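You operate a simulated robot arm through the tools that you are given. There is no shell and no other tool.

You are at the controls of a simulated robot arm. One attempt, no reset.

TASK
Put things in order on the top of the bottling bench. At the end: the yellow sponge from the top of the bottling bench stands where the blue card (marked "PEAR") stood; the purple cup is in the orange bucket; the blue card stands where the silver basket stood; the silver basket from the top of the bottling bench stands where the purple cup stood; whatever was shut is shut again. Leave all else as you found it, and nothing knocked over.
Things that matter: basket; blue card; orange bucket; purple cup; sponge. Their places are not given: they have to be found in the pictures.

The check looks at the end state, three seconds after you hand in, the way a careful person would. Anything else that was tipped, shoved, dropped, spilled or broken makes it a failure.

THE ROBOT
A 7-joint arm with a two-finger gripper, fixed in place. Base frame: the origin is at the foot of the arm, x ahead of it, y to its left, z up; the work surface is at about z = 880. Lengths are in mm, angles in degrees, forces in N, time in s.
With the tool pointing down near the work surface it reaches from about 340 to 720 mm from the base axis. Its first joint turns from -66.0 to 66.0 degrees. Payload 2.45 kg.
Tool frame: the origin (TCP) lies between the finger pads and is the grasp point; the fingertips stand 26 mm ahead of it; z points along the fingers, y is the line along which they close. The gripper opens to 96 mm. The gripper's body begins 69 mm behind the TCP.
Orientation is that of the tool frame in the base frame, as [roll, pitch, yaw] about the fixed x, y, z axes, in that order (R = Rz(yaw) Ry(pitch) Rx(roll)). With the fingers straight down and closing along the base's y, the tool's x points along the base's -x, its y along +y and its z along -z.

THE INTERFACE
- The arm moves only by the tool drive_tool. Its argument "targets" is a list of rows, each a list of 7 numbers: the shift along the tool's x, y, z in mm, then the turn, a rotation vector about the tool's x, y, z in degrees, then the opening, from 0 (shut) to 1 (fully open). In form: [[dx, dy, dz, wx, wy, wz, claw], ...]. A call has 1 to 20 rows; each row is the pose to reach, as a shift and turn from the pose commanded when the call began, along the tool's axes at that moment. Rows are played at 5 a second. More than 50 mm and 8.6 degrees between two rows, or a gripper value outside its range, and nothing of the call is played. Where a pose cannot be reached the arm comes as near as it can. A force on the tool above 40 N (or 10 N above the force at the start of the call, whichever is more), or a blocked arm, ends the call early, and 0.2 s more pass. Each finger halts on what it meets, pressing with about 26 N; the grip force reading is that of the motor and also rises with nothing between the fingers. The clock runs only during rows and for 0.2 s after the last one: add rows that repeat a pose to give the fingers time. It gives the time, the measured TCP pose, the force on the tool (base axes), the opening and the grip force at its end, in the units of the frame above (readings bear some noise), with the torque about the TCP (base axes, N m) and any sound that the robot's microphone picked up, and new pictures: "pictures" is both (left out), scene, wrist or none.
- Cameras (640 x 400 px; columns grow to the right, rows downward): "scene" is fixed at [183.2, -412, 1420.1]; the picture's right is [0.54, -0.84, 0.00], its down [-0.52, -0.33, -0.79] and it looks along [0.66, 0.43, -0.62] (base axes); focal length 214 px, centre (320, 200). "wrist" rides on the gripper at [82, 3, -98] in the tool frame; the picture's right is [-0.04, 1.00, 0.00], its down [-0.73, -0.03, -0.68] and it looks along [-0.68, -0.03, 0.73] (tool axes); focal length 256 px, centre (320, 200).
- measure_at(camera, pixels): for up to 12 pixels [column, row] of the newest picture of that camera ("zoom" is the newest enlarged one), the place [x, y, z] in the base frame of the surface seen there, good to about 3 mm. The clock stands still meanwhile.
- close_up(camera, box): a new picture of the part [left, top, right, bottom] of that camera's present view, enlarged. The clock stands still meanwhile.
- hand_in(): hands the job in; it is judged then, once.

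Unless the task says otherwise, let go and move clear before handing in.

The tools are called after "Emit:" by a JSON object that holds its "fn" and its "kwargs". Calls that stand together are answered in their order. drive_tool: Moves the arm, as the interface text tells. Its arguments: {"type":"object","properties":{"targets":{"type":"array","items":{"type":"array","items":{"type":"number"}}},"pictures":{"type":"string","enum":["both","scene","wrist","none"]}},"required":["targets"]} The other tools are called the same way: measure_at (camera, pixels) gives the place of the surface under pixels of a picture; close_up (camera, box) takes an enlarged picture of a part of a camera's view; hand_in () hands the job in.

At the start:

```text
clock: 0.0
tcp_pos: [334.7, -60.9, 1298.0]
tool_rot: [-180.0, 0.0, 180.0]
force: [0.4, 0.4, -0.8]
wrist_torque: [-0.02, 0.03, -0.02]
finger_gap: 96.4
gripper_force: 0.1
```

scene: 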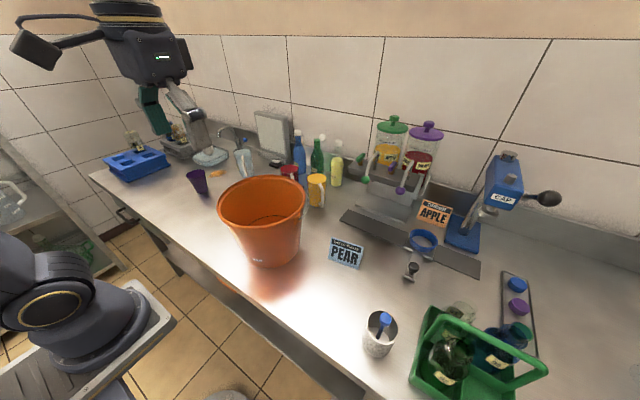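
wrist: 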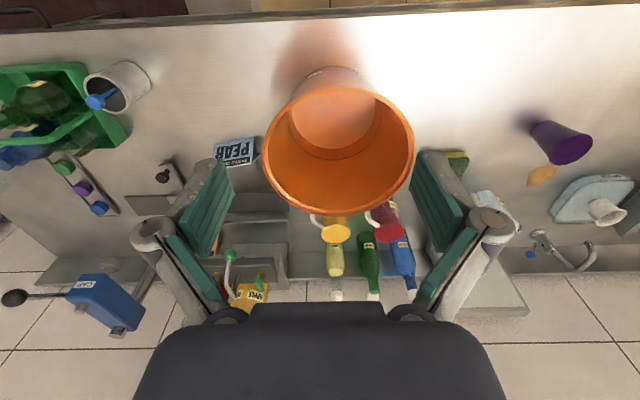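

The scene picture shows the orange bucket at about (262,220), the purple cup at (197,180), the PEAR card at (346,253), and a silver container with something blue at (380,332). I don't see the sponge or a basket clearly yet, so I'll zoom in.

Emit:
{"fn": "close_up", "kwargs": {"camera": "scene", "box": [80, 100, 280, 225]}}

Emit:
{"fn": "close_up", "kwargs": {"camera": "scene", "box": [300, 200, 560, 400]}}

Emit:
{"fn": "close_up", "kwargs": {"camera": "scene", "box": [220, 100, 480, 280]}}

Emit:
{"fn": "close_up", "kwargs": {"camera": "wrist", "box": [400, 100, 640, 270]}}

Emit:
{"fn": "close_up", "kwargs": {"camera": "wrist", "box": [0, 40, 280, 240]}}

```text
3.20 times, centred on (180, 162) of scene
```

zoom: 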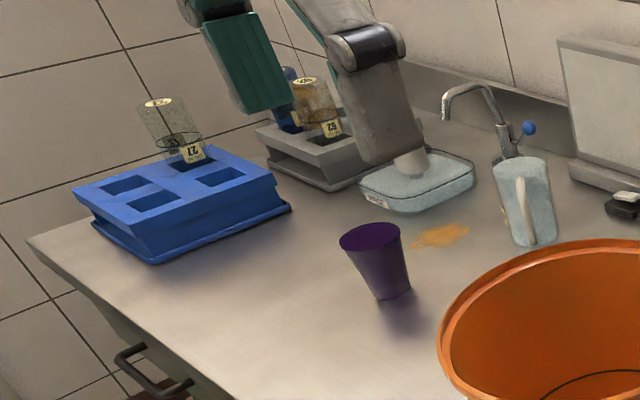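

```text
2.00 times, centred on (430, 300) of scene
```

zoom: 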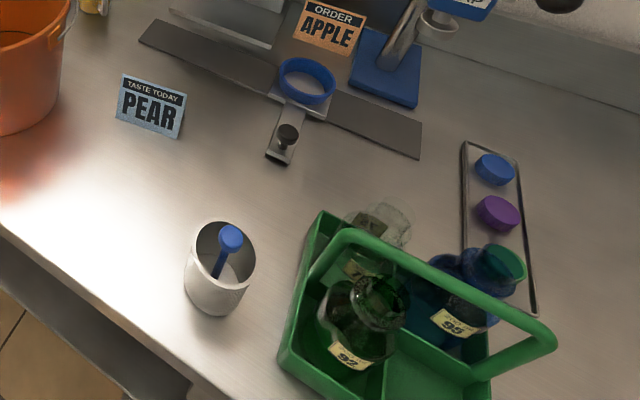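

```text
2.22 times, centred on (350, 190) of scene
```

zoom: 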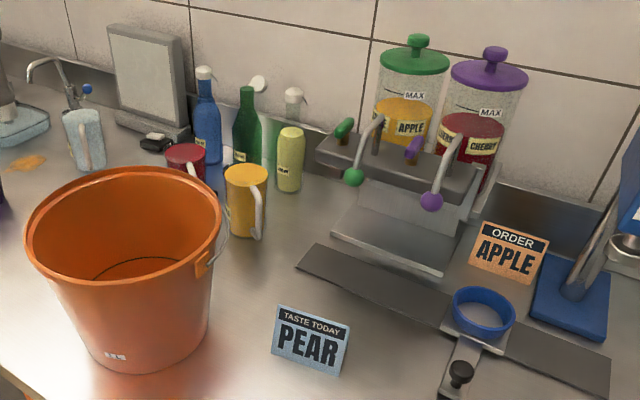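

```text
2.35 times, centred on (520, 185) of wrist
```

zoom: 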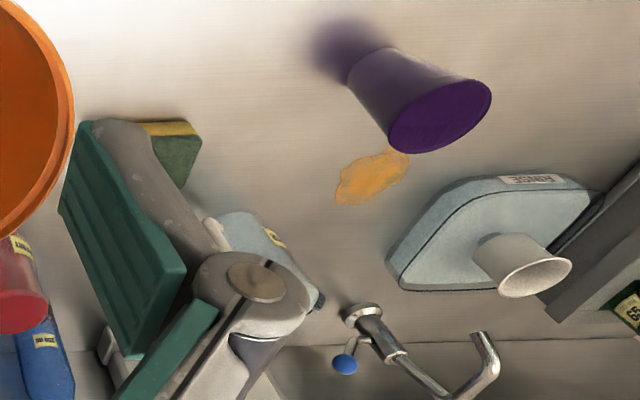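

```text
2.00 times, centred on (140, 140) of wrist
```

zoom: 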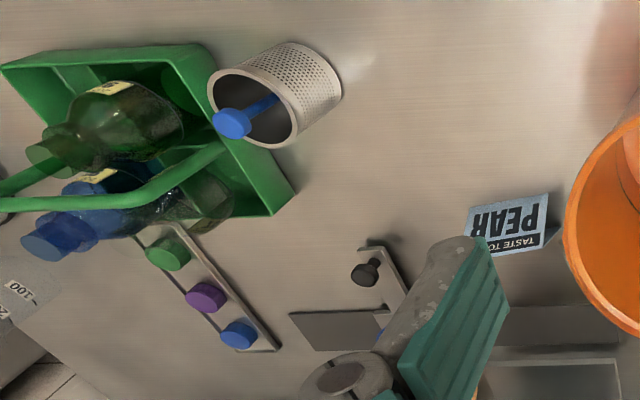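

The silver basket is the perforated cylinder at scene (380,335), with a blue tool standing in it. The sponge, yellow over green, is behind the bucket at wrist (455,160). Next I'll measure the key items.

Emit:
{"fn": "measure_at", "kwargs": {"camera": "scene", "pixels": [[187, 175], [205, 170], [196, 171], [201, 192], [218, 195], [306, 190], [262, 178], [265, 215], [255, 262], [290, 255], [235, 245], [275, 270]]}}

Emit:
{"fn": "measure_at", "kwargs": {"camera": "scene", "pixels": [[331, 239], [362, 248], [329, 262], [358, 268], [345, 252], [364, 312], [381, 311], [397, 325], [370, 345], [382, 357], [384, 318], [372, 330]]}}

Emit:
{"fn": "measure_at", "kwargs": {"camera": "wrist", "pixels": [[453, 154], [465, 153], [468, 160], [460, 168], [455, 160], [465, 172], [268, 150], [408, 150], [338, 80], [338, 212], [335, 120], [335, 150]]}}

Emit:
{"fn": "measure_at", "kwargs": {"camera": "wrist", "pixels": [[570, 150], [590, 143], [555, 160], [568, 135], [540, 120], [532, 135], [100, 85], [130, 62], [150, 80], [138, 100], [115, 110], [90, 100]]}}

```text
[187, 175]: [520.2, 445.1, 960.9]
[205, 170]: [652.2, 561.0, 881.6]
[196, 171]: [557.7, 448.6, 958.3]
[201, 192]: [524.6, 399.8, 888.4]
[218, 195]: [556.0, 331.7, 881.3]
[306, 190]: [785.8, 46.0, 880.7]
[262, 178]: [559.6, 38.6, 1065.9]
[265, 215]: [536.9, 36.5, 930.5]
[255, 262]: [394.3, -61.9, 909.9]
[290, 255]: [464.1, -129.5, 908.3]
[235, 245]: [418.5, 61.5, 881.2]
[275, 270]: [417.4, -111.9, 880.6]
```

```text
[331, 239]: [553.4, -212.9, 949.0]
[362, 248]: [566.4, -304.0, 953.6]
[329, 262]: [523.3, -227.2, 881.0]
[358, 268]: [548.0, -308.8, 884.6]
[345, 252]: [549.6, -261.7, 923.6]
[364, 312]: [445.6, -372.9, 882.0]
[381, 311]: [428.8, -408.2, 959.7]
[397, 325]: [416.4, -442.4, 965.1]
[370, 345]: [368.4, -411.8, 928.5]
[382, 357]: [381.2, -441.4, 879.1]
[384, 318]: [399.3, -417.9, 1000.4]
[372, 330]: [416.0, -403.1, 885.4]
```

```text
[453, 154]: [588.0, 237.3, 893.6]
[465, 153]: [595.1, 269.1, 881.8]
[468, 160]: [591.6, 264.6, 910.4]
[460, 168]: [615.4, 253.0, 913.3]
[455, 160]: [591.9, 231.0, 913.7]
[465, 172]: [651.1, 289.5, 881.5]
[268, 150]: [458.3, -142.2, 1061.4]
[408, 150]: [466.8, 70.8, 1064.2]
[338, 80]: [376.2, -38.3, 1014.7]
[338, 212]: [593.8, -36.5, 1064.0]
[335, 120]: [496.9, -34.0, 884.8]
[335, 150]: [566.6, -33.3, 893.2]
```

```text
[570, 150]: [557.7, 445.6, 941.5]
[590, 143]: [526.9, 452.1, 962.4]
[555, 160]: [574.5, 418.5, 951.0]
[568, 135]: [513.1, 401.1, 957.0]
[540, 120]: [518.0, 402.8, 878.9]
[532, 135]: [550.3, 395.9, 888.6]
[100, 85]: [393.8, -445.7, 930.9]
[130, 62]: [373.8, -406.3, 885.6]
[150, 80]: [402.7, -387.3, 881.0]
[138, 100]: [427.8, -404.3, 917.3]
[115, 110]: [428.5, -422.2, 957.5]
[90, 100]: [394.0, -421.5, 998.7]
```

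The cup's centre is near (542,422) with its rim at about z 960. The basket is near (402,-415), rim about 960, the card near (550,-262), and the sponge near (600,250) behind the bucket. I'll move high over the left side to look at the cup and sponge more closely.

Emit:
{"fn": "drive_tool", "kwargs": {"targets": [[-10, 38, 10, 0, 0, 0, 1], [-20, 76, 20, 0, 0, 0, 1], [-30, 114, 30, 0, 0, 0, 1], [-40, 152, 40, 0, 0, 0, 1], [-50, 190, 50, 0, 0, 0, 1], [-60, 228, 60, 0, 0, 0, 1], [-70, 266, 70, 0, 0, 0, 1], [-80, 304, 80, 0, 0, 0, 1], [-90, 342, 90, 0, 0, 0, 1], [-90, 342, 90, 0, 0, 0, 1]], "pictures": "both"}}

```text
clock: 2.2
tcp_pos: [424.9, 280.0, 1206.7]
tool_rot: [-180.0, 0.0, 179.8]
force: [0.2, 0.3, 0.0]
wrist_torque: [0.03, -0.01, -0.05]
finger_gap: 96.0
gripper_force: 0.1
```

scene: 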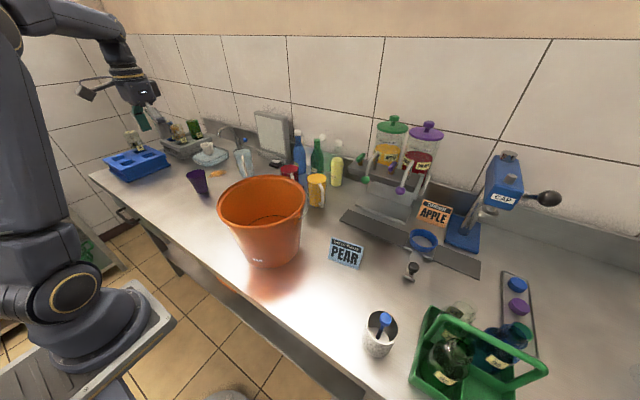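
wrist: 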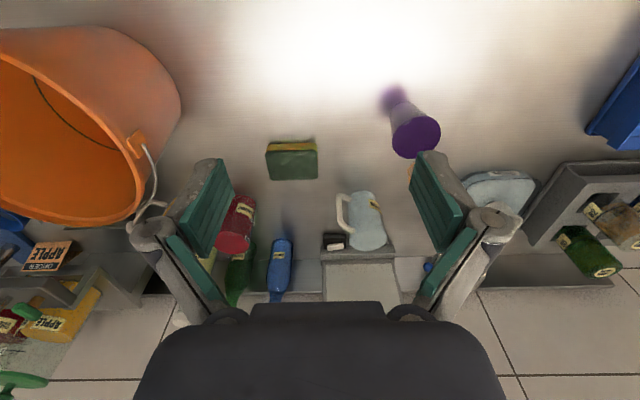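

The sponge at wrist (292,160), dark green side with a yellow strip, and the cup at (412,130) are now in view. I'll zoom in and measure both.

Emit:
{"fn": "close_up", "kwargs": {"camera": "wrist", "box": [230, 70, 470, 220]}}

Emit:
{"fn": "measure_at", "kwargs": {"camera": "wrist", "pixels": [[394, 130], [440, 130], [416, 117], [416, 156], [416, 135], [404, 95], [388, 103], [412, 100], [400, 110], [430, 145], [400, 150], [432, 120]]}}

Emit:
{"fn": "measure_at", "kwargs": {"camera": "wrist", "pixels": [[268, 143], [315, 140], [316, 151], [266, 154], [290, 147], [270, 178], [317, 176], [292, 165], [292, 178], [266, 160], [318, 160], [292, 153]]}}

```text
2.67 times, centred on (350, 145) of wrist
```

zoom: 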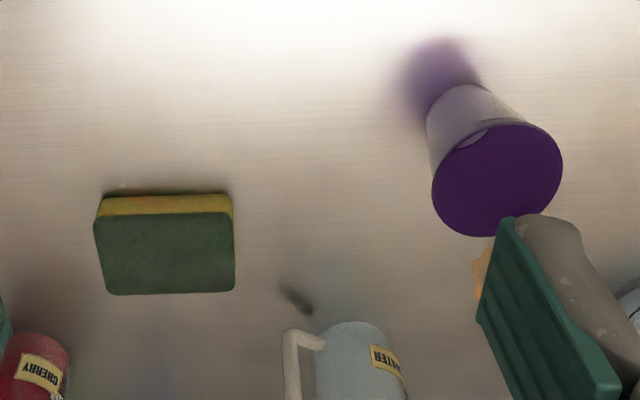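

```text
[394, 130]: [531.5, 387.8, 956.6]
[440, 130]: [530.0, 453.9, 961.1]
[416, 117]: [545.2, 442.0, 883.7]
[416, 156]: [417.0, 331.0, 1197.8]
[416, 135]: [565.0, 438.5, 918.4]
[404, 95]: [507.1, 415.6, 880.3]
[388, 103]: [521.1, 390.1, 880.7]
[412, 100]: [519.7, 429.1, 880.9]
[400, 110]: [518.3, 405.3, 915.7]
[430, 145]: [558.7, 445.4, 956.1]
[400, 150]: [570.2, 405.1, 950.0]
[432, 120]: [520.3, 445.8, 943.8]
```

```text
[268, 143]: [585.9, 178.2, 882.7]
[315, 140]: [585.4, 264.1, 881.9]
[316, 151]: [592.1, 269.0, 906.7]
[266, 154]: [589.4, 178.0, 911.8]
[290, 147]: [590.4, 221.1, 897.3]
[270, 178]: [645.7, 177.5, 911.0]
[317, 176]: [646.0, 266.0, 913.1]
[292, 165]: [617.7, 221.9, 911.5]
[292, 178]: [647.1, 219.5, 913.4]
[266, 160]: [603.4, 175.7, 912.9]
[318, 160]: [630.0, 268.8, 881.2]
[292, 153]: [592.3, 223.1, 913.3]
```

The sponge spans x 590–647, y 177–268 and z 880–913. The cup is upright and empty. I'll measure its rim precisely in the zoom and check what surrounds it.

Emit:
{"fn": "measure_at", "kwargs": {"camera": "zoom", "pixels": [[436, 190], [558, 175], [508, 126], [486, 232], [460, 140], [540, 140], [450, 220], [440, 120], [500, 110], [470, 90], [430, 125], [497, 105]]}}

Emit:
{"fn": "measure_at", "kwargs": {"camera": "wrist", "pixels": [[465, 190], [500, 172], [535, 180], [560, 165], [600, 165], [590, 130], [640, 95], [640, 150], [365, 200], [345, 200], [380, 240], [535, 200]]}}

Emit:
{"fn": "close_up", "kwargs": {"camera": "scene", "box": [80, 110, 260, 222]}}

```text
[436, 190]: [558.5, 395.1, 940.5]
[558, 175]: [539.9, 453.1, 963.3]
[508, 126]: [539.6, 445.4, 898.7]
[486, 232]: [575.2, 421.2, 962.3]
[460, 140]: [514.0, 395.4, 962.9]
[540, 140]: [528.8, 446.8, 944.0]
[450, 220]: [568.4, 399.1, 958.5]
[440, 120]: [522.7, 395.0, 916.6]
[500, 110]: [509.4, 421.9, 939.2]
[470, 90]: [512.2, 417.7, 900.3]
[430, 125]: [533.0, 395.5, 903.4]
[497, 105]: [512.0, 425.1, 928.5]
```

```text
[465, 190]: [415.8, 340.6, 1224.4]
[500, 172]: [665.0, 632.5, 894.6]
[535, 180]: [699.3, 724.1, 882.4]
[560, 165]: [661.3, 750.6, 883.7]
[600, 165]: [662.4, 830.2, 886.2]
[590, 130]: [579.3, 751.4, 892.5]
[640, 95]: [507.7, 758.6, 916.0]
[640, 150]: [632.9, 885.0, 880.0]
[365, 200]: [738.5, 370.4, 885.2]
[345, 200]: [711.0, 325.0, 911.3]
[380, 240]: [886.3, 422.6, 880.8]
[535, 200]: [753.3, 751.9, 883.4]
```

```text
3.56 times, centred on (170, 166) of scene
```

zoom: 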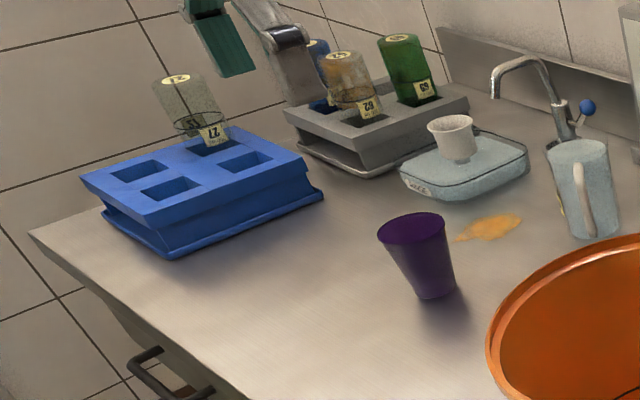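

The cup centre is (541,420.5) with a rim radius of about 34, and it has free space all round. I'll move to a point above it at z 1100 and check alignment.

Emit:
{"fn": "drive_tool", "kwargs": {"targets": [[-23, 28, 21, 0, 0, 0, 1], [-46, 56, 42, 0, 0, 0, 1], [-69, 84, 63, 0, 0, 0, 1], [-93, 112, 85, 0, 0, 0, 1], [-116, 140, 107, 0, 0, 0, 1], [-116, 140, 107, 0, 0, 0, 1], [-116, 140, 107, 0, 0, 0, 1]], "pictures": "both"}}

```text
clock: 3.8
tcp_pos: [535.9, 414.9, 1097.3]
tool_rot: [180.0, 0.0, 180.0]
force: [0.2, -0.2, 0.9]
wrist_torque: [-0.01, 0.0, 0.02]
finger_gap: 96.2
gripper_force: 0.1
out of reach, approached as far as the arm can: row 5, 6, 7
```

scene: 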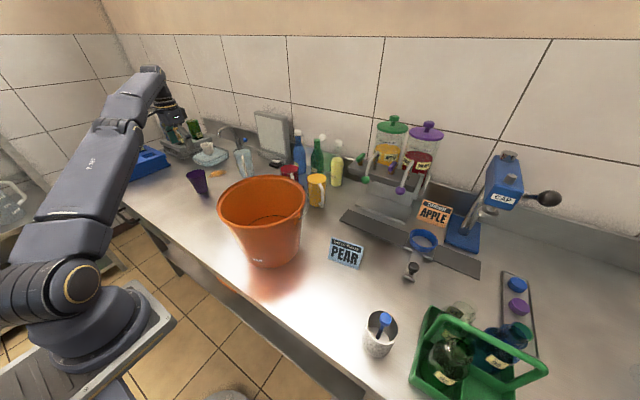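
wrist: 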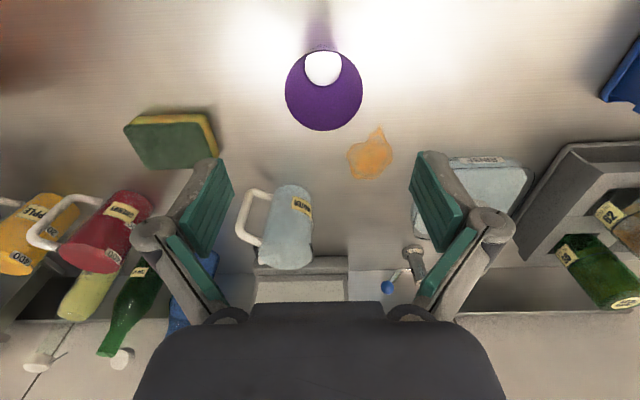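

The arm stopped slightly short at this height, at (536,415). The cup is at wrist (323,90). I'll descend partway, where reach improves, and read the pose again.

Emit:
{"fn": "drive_tool", "kwargs": {"targets": [[0, 0, 30, 0, 0, 0, 1], [0, 0, 60, 0, 0, 0, 1], [0, 0, 80, 0, 0, 0, 1], [0, 0, 80, 0, 0, 0, 1]], "pictures": "wrist"}}

```text
clock: 4.8
tcp_pos: [534.7, 413.6, 1020.0]
tool_rot: [-180.0, 0.0, -180.0]
force: [-0.7, 0.6, -0.3]
wrist_torque: [0.03, 0.03, -0.01]
finger_gap: 96.2
gripper_force: 0.0
```

wrist: 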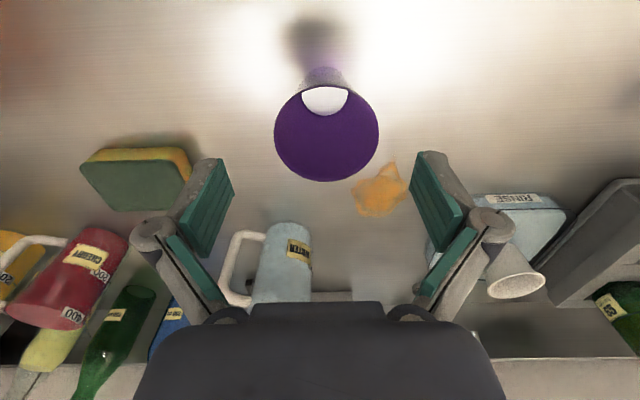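

The pose is now (534.7,413.6,1020). The cup rim ellipse spans wrist columns 274–379 and rows 88–181. I'll measure the rim for the final alignment.

Emit:
{"fn": "measure_at", "kwargs": {"camera": "wrist", "pixels": [[276, 135], [377, 135], [326, 179], [280, 150], [373, 150], [300, 174], [352, 174], [326, 100], [312, 80], [336, 76], [300, 90], [348, 86]]}}

```text
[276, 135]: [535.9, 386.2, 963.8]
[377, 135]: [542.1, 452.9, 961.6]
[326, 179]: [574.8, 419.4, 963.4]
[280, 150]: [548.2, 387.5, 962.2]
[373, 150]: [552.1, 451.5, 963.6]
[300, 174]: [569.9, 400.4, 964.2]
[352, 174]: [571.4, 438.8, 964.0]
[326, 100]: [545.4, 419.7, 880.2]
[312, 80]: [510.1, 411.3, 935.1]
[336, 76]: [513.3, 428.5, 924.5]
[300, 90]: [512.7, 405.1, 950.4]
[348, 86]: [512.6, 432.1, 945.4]
```

The rim centre is (541,419.6) at z 963.5, and my offset to it is (+6.3,+6). I'll descend to TCP z≈955 and close on the cup.

Emit:
{"fn": "drive_tool", "kwargs": {"targets": [[-6.3, 6, 0, 0, 0, 0, 1], [-6.3, 6, 25, 0, 0, 0, 1], [-6.3, 6, 45, 0, 0, 0, 1], [-6.3, 6, 65, 0, 0, 0, 1], [-6.3, 6, 65, 0, 0, 0, 1]], "pictures": "both"}}

```text
clock: 6.0
tcp_pos: [541.8, 422.1, 952.3]
tool_rot: [-180.0, 0.0, 179.9]
force: [-0.5, 0.6, 0.0]
wrist_torque: [0.0, -0.01, -0.02]
finger_gap: 95.9
gripper_force: 0.1
```

scene: 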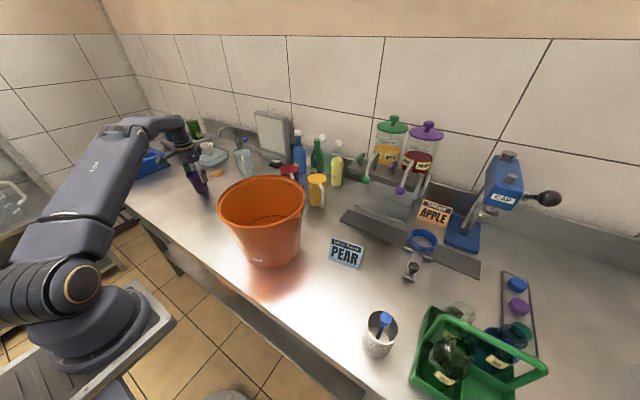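
wrist: 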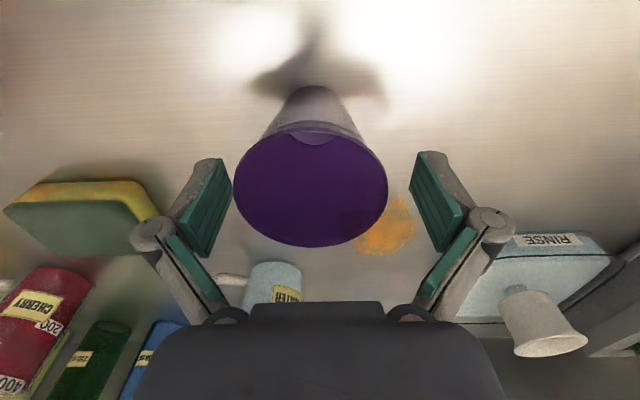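

The cup rim now spans columns 233–388, so its centre is near column 310, slightly left of the pad centre at 320. I'll measure it before gripping.

Emit:
{"fn": "measure_at", "kwargs": {"camera": "wrist", "pixels": [[235, 185], [386, 185], [310, 244], [240, 205], [382, 205], [270, 235], [350, 235], [205, 180], [440, 180], [425, 220], [212, 220]]}}

```text
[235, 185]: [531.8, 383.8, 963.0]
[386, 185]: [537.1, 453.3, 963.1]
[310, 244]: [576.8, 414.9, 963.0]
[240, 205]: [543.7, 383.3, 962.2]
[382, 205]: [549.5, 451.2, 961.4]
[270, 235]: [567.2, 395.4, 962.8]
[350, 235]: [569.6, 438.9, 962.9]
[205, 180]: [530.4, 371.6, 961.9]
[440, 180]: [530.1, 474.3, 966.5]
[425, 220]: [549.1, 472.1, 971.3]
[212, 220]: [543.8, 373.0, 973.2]
```

The cup centre is at y≈418 and the fingers are centred at about 422. I'll shift 4 mm toward -y and close.

Emit:
{"fn": "drive_tool", "kwargs": {"targets": [[0, -4, 0, 0, 0, 0, 1], [0, -4, 0, 0, 0, 0, 0.85], [0, -4, 0, 0, 0, 0, 0.5], [0, -4, 0, 0, 0, 0, 0.5], [0, -4, 0, 0, 0, 0, 0.5], [0, -4, 0, 0, 0, 0, 0.5]], "pictures": "both"}}

```text
clock: 7.4
tcp_pos: [543.3, 417.6, 952.9]
tool_rot: [180.0, 0.1, 179.8]
force: [0.4, -0.6, 5.4]
wrist_torque: [-0.04, 0.02, 0.0]
finger_gap: 66.1
gripper_force: 26.0
```

scene: 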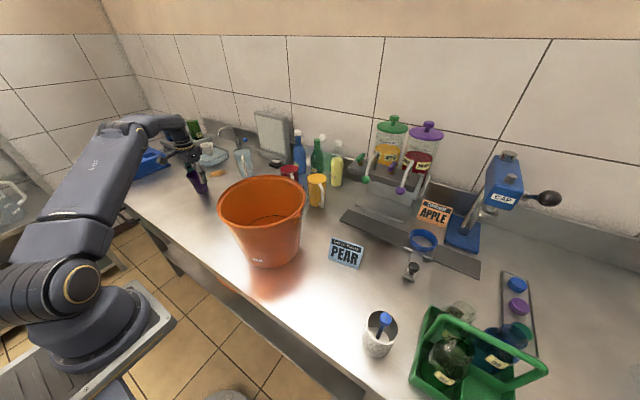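
wrist: 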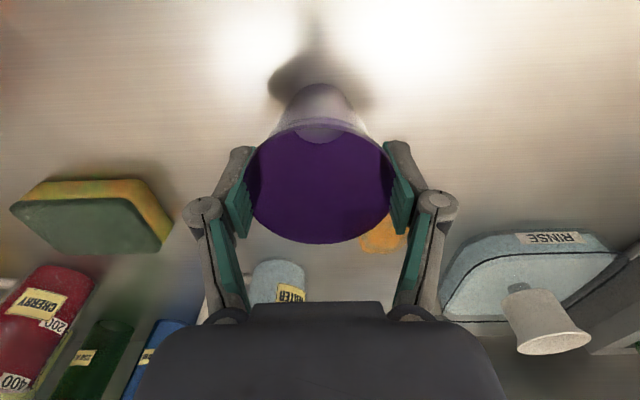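

The cup is gripped, with a gap of 66 mm and a grip force of 26 N. I'll lift a little to test the hold.

Emit:
{"fn": "drive_tool", "kwargs": {"targets": [[0, 0, -10, 0, 0, 0, 0.5], [0, 0, -25, 0, 0, 0, 0.5], [0, 0, -40, 0, 0, 0, 0.5], [0, 0, -40, 0, 0, 0, 0.5]], "pictures": "both"}}

```text
clock: 8.4
tcp_pos: [542.5, 416.5, 993.8]
tool_rot: [-179.9, 0.0, -179.9]
force: [0.2, 0.2, -0.4]
wrist_torque: [0.01, 0.02, 0.02]
finger_gap: 65.8
gripper_force: 26.7
```

scene: 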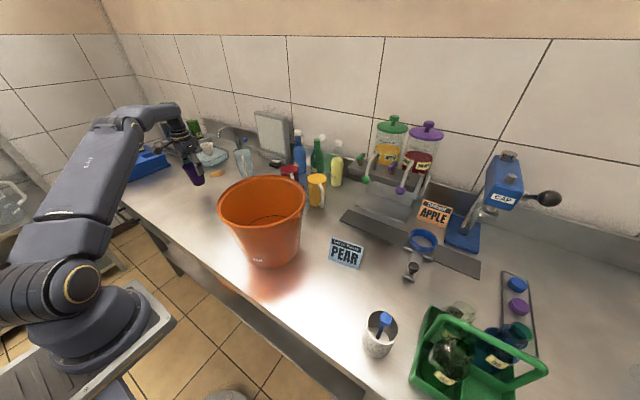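
wrist: 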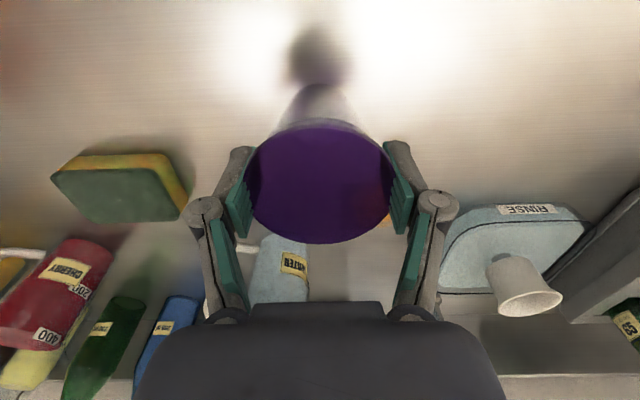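

The cup is firmly held and clear of the bench. I'll lift it in toward the base and carry it above the bucket at TCP z≈1198.

Emit:
{"fn": "drive_tool", "kwargs": {"targets": [[10, -20, -40, 0, 0, 0, 0.5], [20, -40, -80, 0, 0, 0, 0.5], [30, -60, -120, 0, 0, 0, 0.5], [40, -80, -160, 0, 0, 0, 0.5], [45, -110, -197, 0, 0, 0, 0.5], [50, -152, -205, 0, 0, 0, 0.5], [52, -195, -205, 0, 0, 0, 0.5], [52, -238, -205, 0, 0, 0, 0.5], [52, -281, -205, 0, 0, 0, 0.5], [52, -324, -205, 0, 0, 0, 0.5], [52, -367, -205, 0, 0, 0, 0.5], [52, -410, -205, 0, 0, 0, 0.5], [52, -453, -205, 0, 0, 0, 0.5], [52, -453, -205, 0, 0, 0, 0.5]], "pictures": "both"}}

```text
clock: 11.4
tcp_pos: [490.5, -36.1, 1201.1]
tool_rot: [-180.0, 0.1, -179.9]
force: [0.6, 0.1, -0.1]
wrist_torque: [0.02, 0.01, -0.02]
finger_gap: 66.0
gripper_force: 26.2
```

scene: 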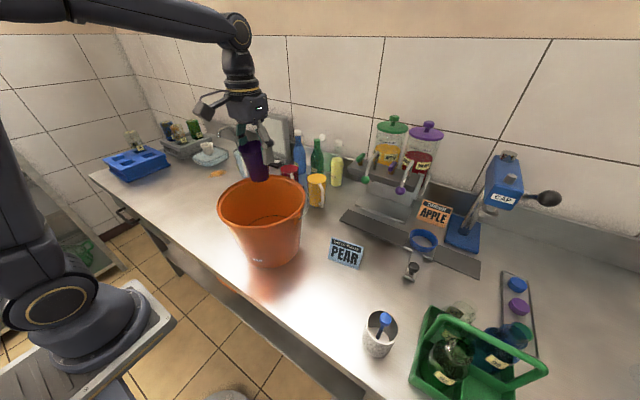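
wrist: 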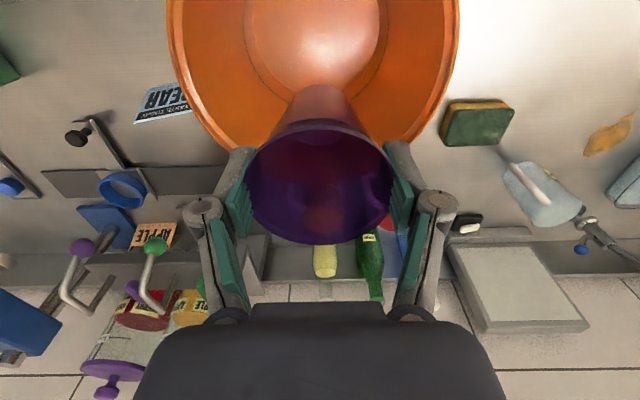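

The cup is hanging over the bucket. I'll measure the bucket's rim and floor more accurately before lowering.

Emit:
{"fn": "measure_at", "kwargs": {"camera": "wrist", "pixels": [[170, 20], [456, 20], [200, 100], [430, 100], [312, 75], [250, 60], [376, 60], [312, 20], [245, 20], [382, 20], [225, 130], [410, 130]]}}

Emit:
{"fn": "measure_at", "kwargs": {"camera": "scene", "pixels": [[220, 200], [307, 195], [240, 235], [290, 228], [265, 233], [228, 186], [301, 183], [262, 215], [262, 225], [245, 215], [285, 215]]}}

Emit:
{"fn": "close_up", "kwargs": {"camera": "scene", "box": [180, 80, 340, 280]}}

```text
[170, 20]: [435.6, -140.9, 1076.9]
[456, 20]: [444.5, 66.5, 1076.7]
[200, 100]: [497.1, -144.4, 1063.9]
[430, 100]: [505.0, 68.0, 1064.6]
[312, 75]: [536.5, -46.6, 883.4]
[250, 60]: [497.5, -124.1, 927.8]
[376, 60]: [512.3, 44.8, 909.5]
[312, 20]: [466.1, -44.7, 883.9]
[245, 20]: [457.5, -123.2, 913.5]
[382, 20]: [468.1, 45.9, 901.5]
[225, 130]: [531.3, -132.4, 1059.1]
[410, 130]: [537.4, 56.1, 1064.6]
```

```text
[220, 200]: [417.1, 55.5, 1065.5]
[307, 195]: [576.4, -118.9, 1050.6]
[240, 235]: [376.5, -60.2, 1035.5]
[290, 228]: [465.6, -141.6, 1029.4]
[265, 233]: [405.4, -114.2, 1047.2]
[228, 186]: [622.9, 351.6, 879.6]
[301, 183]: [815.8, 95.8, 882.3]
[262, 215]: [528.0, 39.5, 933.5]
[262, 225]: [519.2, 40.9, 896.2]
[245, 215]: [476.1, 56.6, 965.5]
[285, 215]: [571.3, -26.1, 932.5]
```

```text
2.00 times, centred on (260, 180) of scene
```

zoom: 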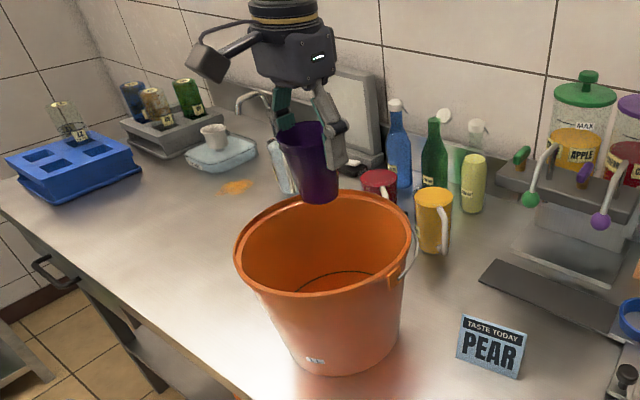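

The rim centre is about (481,-38) with an inner radius near 105, and the floor is at z≈884. The wrist camera sits on a bracket at zoom (210,62), so I'll measure its bulk for bucket clearance.

Emit:
{"fn": "measure_at", "kwargs": {"camera": "zoom", "pixels": [[193, 68], [205, 45], [222, 82], [228, 62], [215, 65], [245, 40], [262, 55], [300, 85], [330, 78], [335, 160], [340, 130], [285, 100]]}}

```text
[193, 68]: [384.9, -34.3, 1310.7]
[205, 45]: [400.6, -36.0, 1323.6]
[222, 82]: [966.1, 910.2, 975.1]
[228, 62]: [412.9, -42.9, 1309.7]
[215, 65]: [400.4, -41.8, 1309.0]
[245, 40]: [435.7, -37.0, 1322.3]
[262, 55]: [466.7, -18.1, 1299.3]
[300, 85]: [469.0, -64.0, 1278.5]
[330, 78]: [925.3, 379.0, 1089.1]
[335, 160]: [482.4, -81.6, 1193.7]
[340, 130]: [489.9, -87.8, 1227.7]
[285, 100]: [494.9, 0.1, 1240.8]
```

The camera housing sits 75–107 mm toward the base and at least 88 mm above the TCP. If I shift the cup to x≈510 before lowering, the housing clears the near rim by about 27 mm. I'll shift and lower to just above the floor.

Emit:
{"fn": "drive_tool", "kwargs": {"targets": [[-20, -2, 10, 0, 0, 0, 0.5], [-20, -2, 40, 0, 0, 0, 0.5], [-20, -2, 75, 0, 0, 0, 0.5], [-20, -2, 110, 0, 0, 0, 0.5], [-20, -2, 140, 0, 0, 0, 0.5], [-20, -2, 140, 0, 0, 0, 0.5]], "pictures": "both"}}

```text
clock: 12.8
tcp_pos: [509.6, -39.3, 1058.8]
tool_rot: [-180.0, 0.0, -179.9]
force: [0.1, 0.3, 0.1]
wrist_torque: [-0.01, 0.02, -0.01]
finger_gap: 66.1
gripper_force: 26.1
```

scene: 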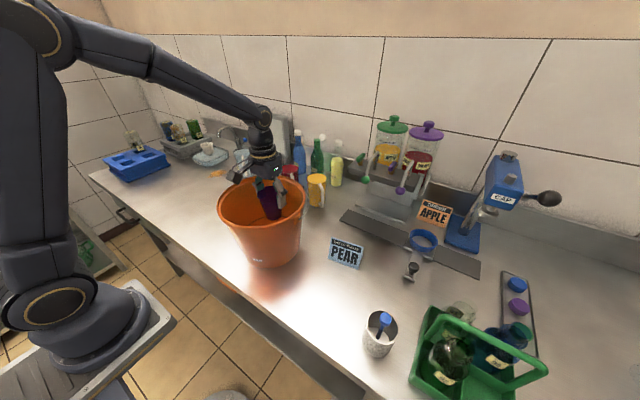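
wrist: 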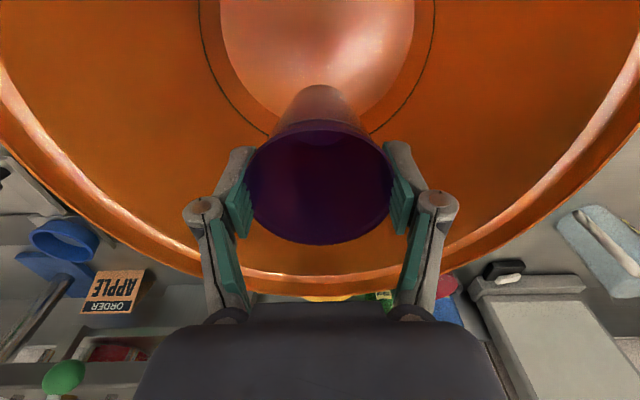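

The cup is inside the rim with clear margins on all sides. I'll lower it to just above the floor.

Emit:
{"fn": "drive_tool", "kwargs": {"targets": [[0, 0, 30, 0, 0, 0, 0.5], [0, 0, 60, 0, 0, 0, 0.5], [0, 0, 85, 0, 0, 0, 0.5], [0, 0, 95, 0, 0, 0, 0.5], [0, 0, 95, 0, 0, 0, 0.5]], "pictures": "both"}}

```text
clock: 14.0
tcp_pos: [510.3, -36.7, 963.3]
tool_rot: [-180.0, 0.0, 179.9]
force: [0.0, -0.7, 0.7]
wrist_torque: [0.02, -0.01, 0.0]
finger_gap: 66.0
gripper_force: 25.6
```

scene: 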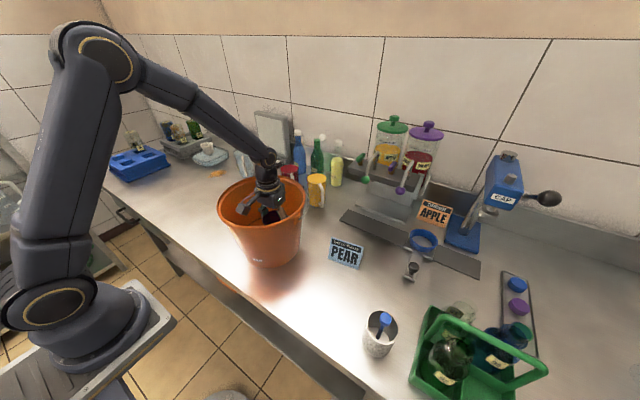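
wrist: 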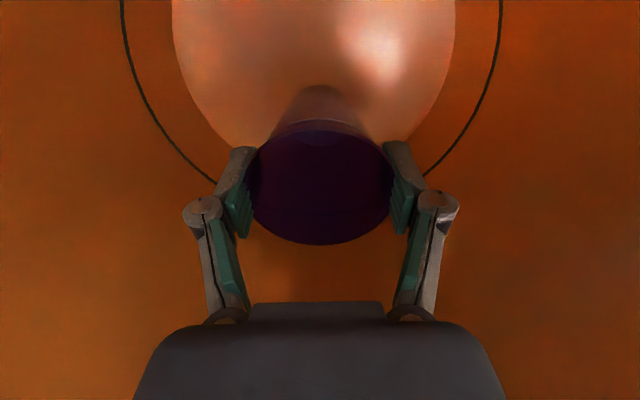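

The cup is a few mm above the floor. I'll check the floor heights near it before touching down.

Emit:
{"fn": "measure_at", "kwargs": {"camera": "wrist", "pixels": [[320, 40], [230, 60], [400, 60], [260, 110], [380, 110], [185, 40], [448, 40], [245, 140], [140, 60], [320, 95], [318, 120], [320, 180]]}}

```text
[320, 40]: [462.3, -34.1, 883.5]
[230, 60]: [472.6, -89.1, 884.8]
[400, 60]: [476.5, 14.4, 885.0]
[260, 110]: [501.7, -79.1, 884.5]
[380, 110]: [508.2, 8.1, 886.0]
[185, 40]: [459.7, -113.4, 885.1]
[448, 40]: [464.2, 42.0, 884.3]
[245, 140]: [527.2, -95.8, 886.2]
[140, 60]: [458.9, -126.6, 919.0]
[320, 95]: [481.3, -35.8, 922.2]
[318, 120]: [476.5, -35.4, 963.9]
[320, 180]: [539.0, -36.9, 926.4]
```

The floor is at z≈884.5 and the cup bottom at about 891. I'll lower 6 mm and watch the force.

Emit:
{"fn": "drive_tool", "kwargs": {"targets": [[0, 0, 3, 0, 0, 0, 0.5], [0, 0, 5, 0, 0, 0, 0.5], [0, 0, 6, 0, 0, 0, 0.5], [0, 0, 6, 0, 0, 0, 0.5]], "pictures": "none"}}

```text
clock: 15.0
tcp_pos: [510.1, -37.6, 957.7]
tool_rot: [-180.0, 0.1, -180.0]
force: [-2.4, 0.4, 15.2]
wrist_torque: [0.06, 0.12, -0.02]
finger_gap: 66.7
gripper_force: 26.0
```

A contact force of 15 N says the cup stands on the floor. I'll ease up 1 mm and open modestly.

Emit:
{"fn": "drive_tool", "kwargs": {"targets": [[0, 0, -1, 0, 0, 0, 0.5], [0, 0, -1, 0, 0, 0, 0.75], [0, 0, -1, 0, 0, 0, 0.9], [0, 0, -1, 0, 0, 0, 0.9], [0, 0, -1, 0, 0, 0, 0.9]], "pictures": "wrist"}}

```text
clock: 16.2
tcp_pos: [510.5, -36.8, 958.4]
tool_rot: [-179.9, 0.0, 179.8]
force: [0.1, -0.3, 0.4]
wrist_torque: [-0.03, 0.02, -0.01]
finger_gap: 86.4
gripper_force: 0.1
```

wrist: 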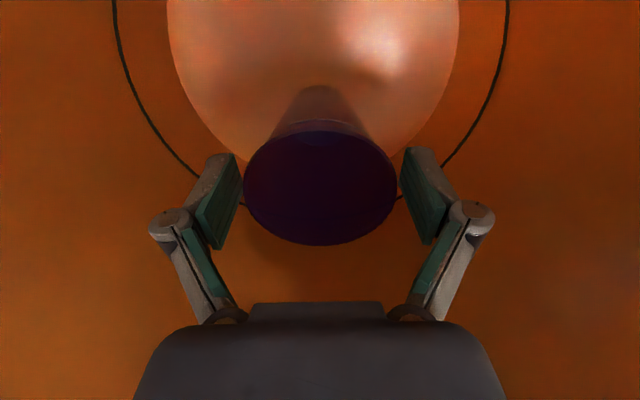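

The cup stands free and centred between the opened fingers. I'll raise straight up out of the bucket.

Emit:
{"fn": "drive_tool", "kwargs": {"targets": [[0, 0, -8, 0, 0, 0, 0.9], [0, 0, -25, 0, 0, 0, 0.9], [0, 0, -60, 0, 0, 0, 0.9], [0, 0, -100, 0, 0, 0, 0.9], [0, 0, -140, 0, 0, 0, 0.9], [0, 0, -185, 0, 0, 0, 0.9], [0, 0, -230, 0, 0, 0, 0.95], [0, 0, -260, 0, 0, 0, 1], [0, 0, -260, 0, 0, 0, 1]], "pictures": "both"}}

```text
clock: 18.2
tcp_pos: [509.4, -35.8, 1218.5]
tool_rot: [-180.0, 0.0, 179.9]
force: [0.2, 0.5, -0.6]
wrist_torque: [-0.01, 0.04, -0.02]
finger_gap: 95.8
gripper_force: 0.0
```

scene: 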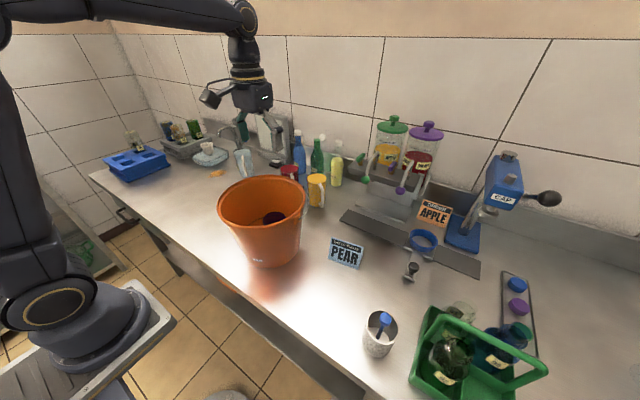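
wrist: 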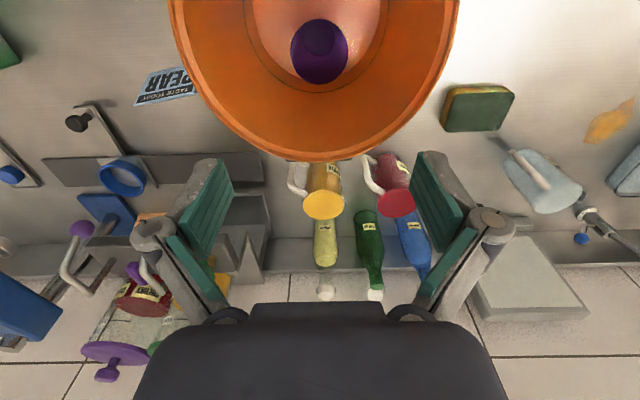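

The cup is standing inside the bucket, seen at wrist (320,52). Now I'll travel at height over to the basket on the right.

Emit:
{"fn": "drive_tool", "kwargs": {"targets": [[15, -40, 0, 0, 0, 0, 1], [30, -80, 0, 0, 0, 0, 1], [45, -120, 0, 0, 0, 0, 1], [60, -160, 0, 0, 0, 0, 1], [75, -200, 0, 0, 0, 0, 1], [90, -240, 0, 0, 0, 0, 1], [105, -280, 0, 0, 0, 0, 1], [120, -320, 0, 0, 0, 0, 1], [133, -360, 0, 0, 0, 0, 1], [133, -375, 18, 0, 0, 0, 1], [133, -375, 18, 0, 0, 0, 1]], "pictures": "both"}}

```text
clock: 20.6
tcp_pos: [377.4, -414.4, 1199.4]
tool_rot: [-180.0, -0.1, -180.0]
force: [-0.6, -0.3, -0.1]
wrist_torque: [-0.01, 0.01, 0.01]
finger_gap: 96.0
gripper_force: 0.0
```

scene: 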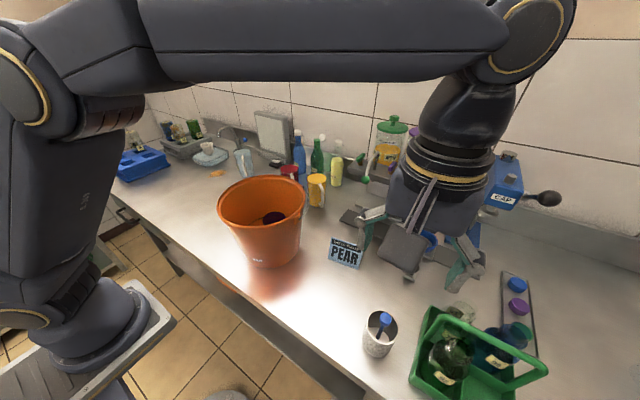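
wrist: 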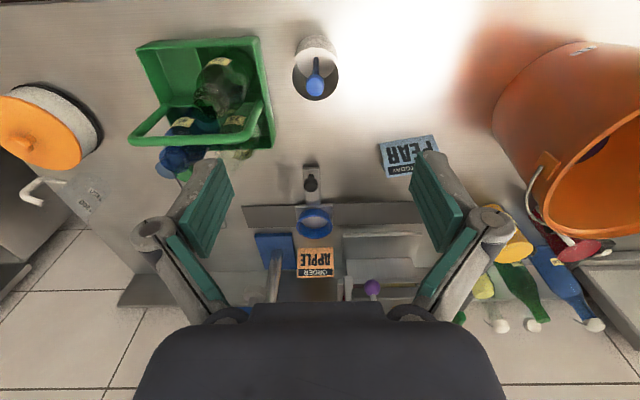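

The basket is at wrist (316,70), with the green carrier on its left at columns 135–275. I'll zoom and measure.

Emit:
{"fn": "close_up", "kwargs": {"camera": "wrist", "box": [220, 10, 420, 135]}}

Emit:
{"fn": "measure_at", "kwargs": {"camera": "wrist", "pixels": [[294, 78], [338, 76], [316, 99], [300, 92], [332, 92], [316, 62], [314, 88], [300, 42], [316, 36], [332, 42], [298, 55], [335, 55]]}}

Emit:
{"fn": "measure_at", "kwargs": {"camera": "wrist", "pixels": [[258, 37], [262, 60], [268, 90], [274, 120], [272, 145], [240, 155], [268, 135], [265, 45], [280, 60], [280, 100], [180, 40], [140, 50]]}}

```text
3.20 times, centred on (320, 72) of wrist
```

zoom: 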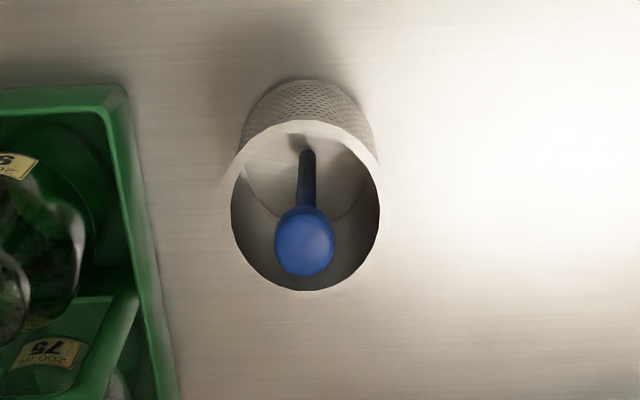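

```text
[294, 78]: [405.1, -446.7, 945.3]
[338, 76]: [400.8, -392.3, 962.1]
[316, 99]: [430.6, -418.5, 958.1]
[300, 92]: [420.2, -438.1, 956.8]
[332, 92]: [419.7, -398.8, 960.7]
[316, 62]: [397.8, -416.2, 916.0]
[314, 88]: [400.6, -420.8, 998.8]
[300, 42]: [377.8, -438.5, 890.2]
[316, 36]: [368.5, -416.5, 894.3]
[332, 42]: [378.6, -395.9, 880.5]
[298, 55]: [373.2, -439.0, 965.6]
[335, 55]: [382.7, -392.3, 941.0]
```

```text
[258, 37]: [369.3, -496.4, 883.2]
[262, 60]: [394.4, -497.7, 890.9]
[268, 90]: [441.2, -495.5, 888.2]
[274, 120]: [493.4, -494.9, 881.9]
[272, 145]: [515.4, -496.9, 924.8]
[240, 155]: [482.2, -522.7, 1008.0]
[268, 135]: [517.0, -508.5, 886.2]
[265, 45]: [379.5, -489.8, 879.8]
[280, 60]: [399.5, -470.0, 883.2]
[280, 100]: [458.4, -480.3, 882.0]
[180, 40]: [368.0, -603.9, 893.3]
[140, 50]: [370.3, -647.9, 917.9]
```

The basket centre is about (400,-418) with a radius near 30 and its rim at z≈960. The blue tool inside reaches z≈1000, and the carrier wall is at y≈-495. I'll turn the tool by 45° so the fingers close diagonally, clear of the carrier, and come down to z≈1090.

Emit:
{"fn": "drive_tool", "kwargs": {"targets": [[-4, -1, 18, 0, 0, 7.5, 1], [-8, -2, 36, 0, 0, 15, 1], [-12, -3, 54, 0, 0, 22.5, 1], [-16, -4, 72, 0, 0, 30, 1], [-20, -4, 90, 0, 0, 37.5, 1], [-23, -4, 108, 0, 0, 45, 1], [-23, -4, 108, 0, 0, 45, 1]], "pictures": "both"}}

```text
clock: 22.2
tcp_pos: [401.3, -418.6, 1092.6]
tool_rot: [-180.0, 0.0, 134.8]
force: [0.6, 0.3, 0.1]
wrist_torque: [-0.01, 0.0, 0.0]
finger_gap: 95.9
gripper_force: 0.0
```

scene: 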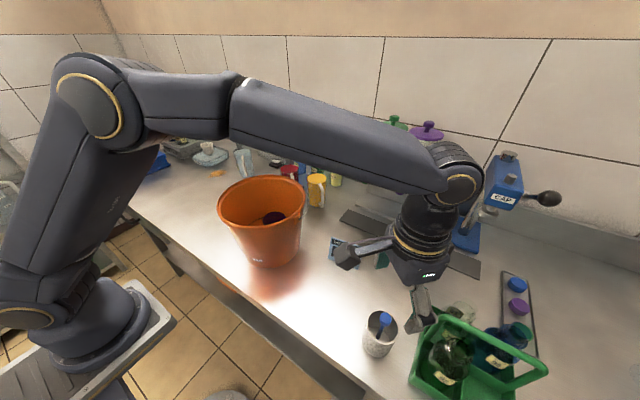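
wrist: 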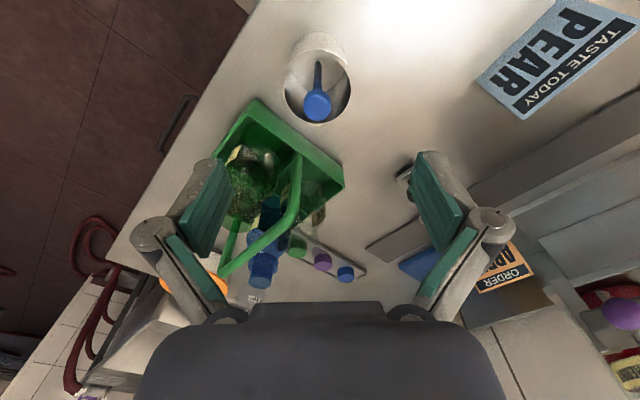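

The basket is at wrist (318,78) in the turned view and the carrier is well ahead of the fingers. I'll measure the basket rim here.

Emit:
{"fn": "close_up", "kwargs": {"camera": "wrist", "box": [238, 20, 398, 140]}}

Emit:
{"fn": "measure_at", "kwargs": {"camera": "wrist", "pixels": [[286, 88], [350, 85], [319, 121], [292, 106], [344, 106], [318, 104], [316, 65], [298, 50], [338, 50], [318, 38], [287, 70], [349, 70]]}}

```text
3.33 times, centred on (318, 80) of wrist
```

zoom: 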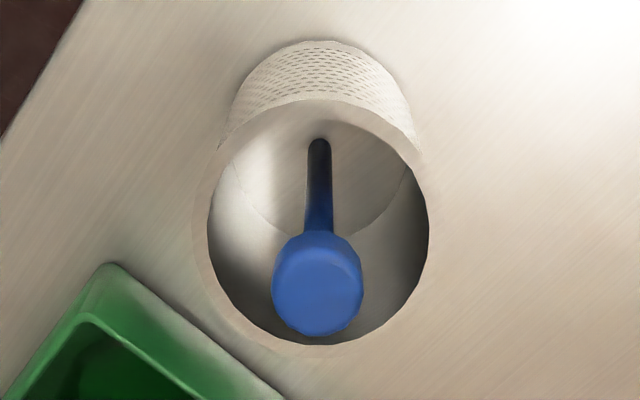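

```text
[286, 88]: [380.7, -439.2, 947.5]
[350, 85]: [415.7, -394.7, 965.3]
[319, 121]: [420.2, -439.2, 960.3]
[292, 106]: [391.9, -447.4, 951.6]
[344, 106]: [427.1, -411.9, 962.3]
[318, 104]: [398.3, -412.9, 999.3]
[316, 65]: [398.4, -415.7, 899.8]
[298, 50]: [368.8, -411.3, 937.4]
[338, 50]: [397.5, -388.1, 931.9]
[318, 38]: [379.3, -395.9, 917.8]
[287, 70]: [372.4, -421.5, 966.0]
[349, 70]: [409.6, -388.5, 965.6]
```

The basket centre is about (399,-418), radius near 31, and the blue knob is centred. I'll descend to TCP z≈949, which leaves about 18 mm between the gripper body and the knob.

Emit:
{"fn": "drive_tool", "kwargs": {"targets": [[1.8, -1, 30, 0, 0, 0, 1], [1.8, -1, 60, 0, 0, 0, 1], [1.8, -1, 90, 0, 0, 0, 1], [1.8, -1, 115, 0, 0, 0, 1], [1.8, -1, 133, 0, 0, 0, 1], [1.8, -1, 143, 0, 0, 0, 1], [1.8, -1, 143, 0, 0, 0, 1]], "pictures": "both"}}

```text
clock: 23.8
tcp_pos: [398.1, -416.2, 947.8]
tool_rot: [180.0, 0.1, 134.9]
force: [0.2, -0.2, 0.6]
wrist_torque: [0.0, 0.01, -0.03]
finger_gap: 95.8
gripper_force: 0.0
```

scene: 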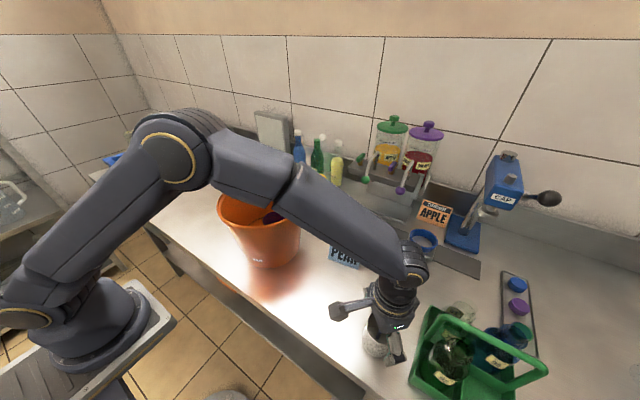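
wrist: 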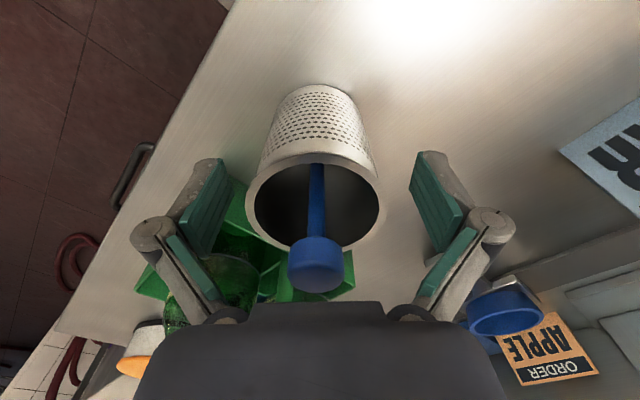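

The basket rim is nearly centred between the fingers, at wrist (315,201) against an expected (320,203). I'll shift 2 mm and close.

Emit:
{"fn": "drive_tool", "kwargs": {"targets": [[0, -2, 0, 0, 0, 0, 1], [0, -2, 0, 0, 0, 0, 0.8], [0, -2, 0, 0, 0, 0, 0.6], [0, -2, 0, 0, 0, 0, 0.45], [0, -2, 0, 0, 0, 0, 0.45], [0, -2, 0, 0, 0, 0, 0.45]], "pictures": "both"}}

```text
clock: 25.2
tcp_pos: [395.9, -418.3, 949.6]
tool_rot: [-180.0, 0.1, 135.0]
force: [0.6, 0.0, 2.3]
wrist_torque: [0.02, 0.0, -0.04]
finger_gap: 53.3
gripper_force: 25.7
```

scene: 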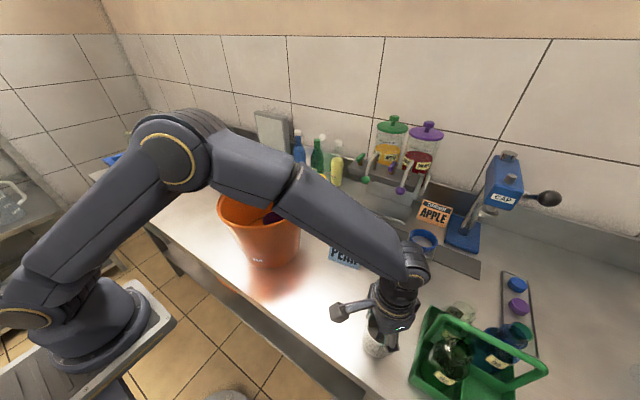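
wrist: 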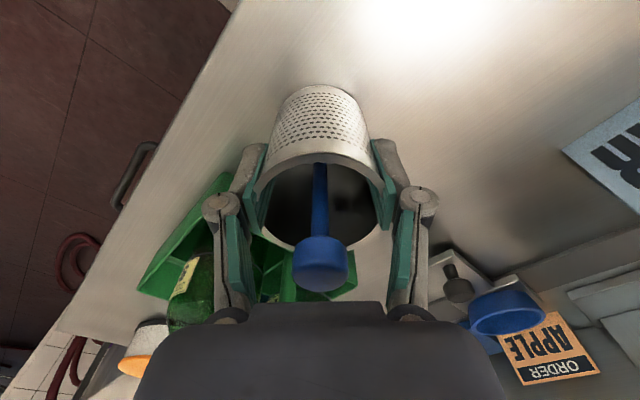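

The gap reading is 53 mm, narrower than the rim suggested. I'll look closely at how the pads sit on the basket.

Emit:
{"fn": "close_up", "kwargs": {"camera": "wrist", "box": [200, 70, 440, 310]}}

Emit:
{"fn": "close_up", "kwargs": {"camera": "scene", "box": [320, 260, 460, 380]}}

```text
1.67 times, centred on (320, 190) of wrist
```

zoom: 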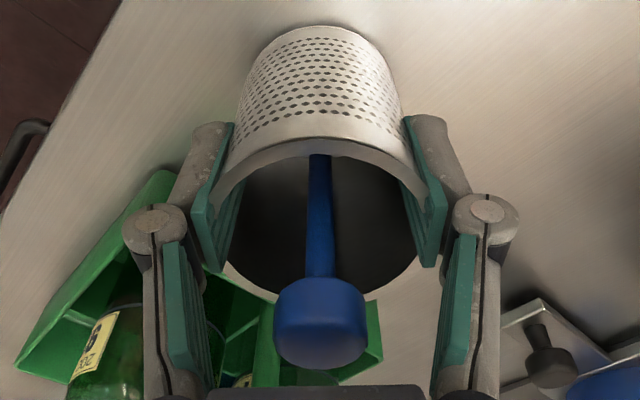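

```text
3.33 times, centred on (390, 320) of scene
```

zoom: 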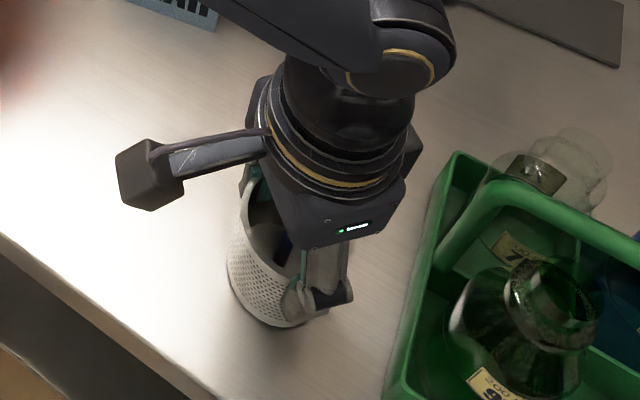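

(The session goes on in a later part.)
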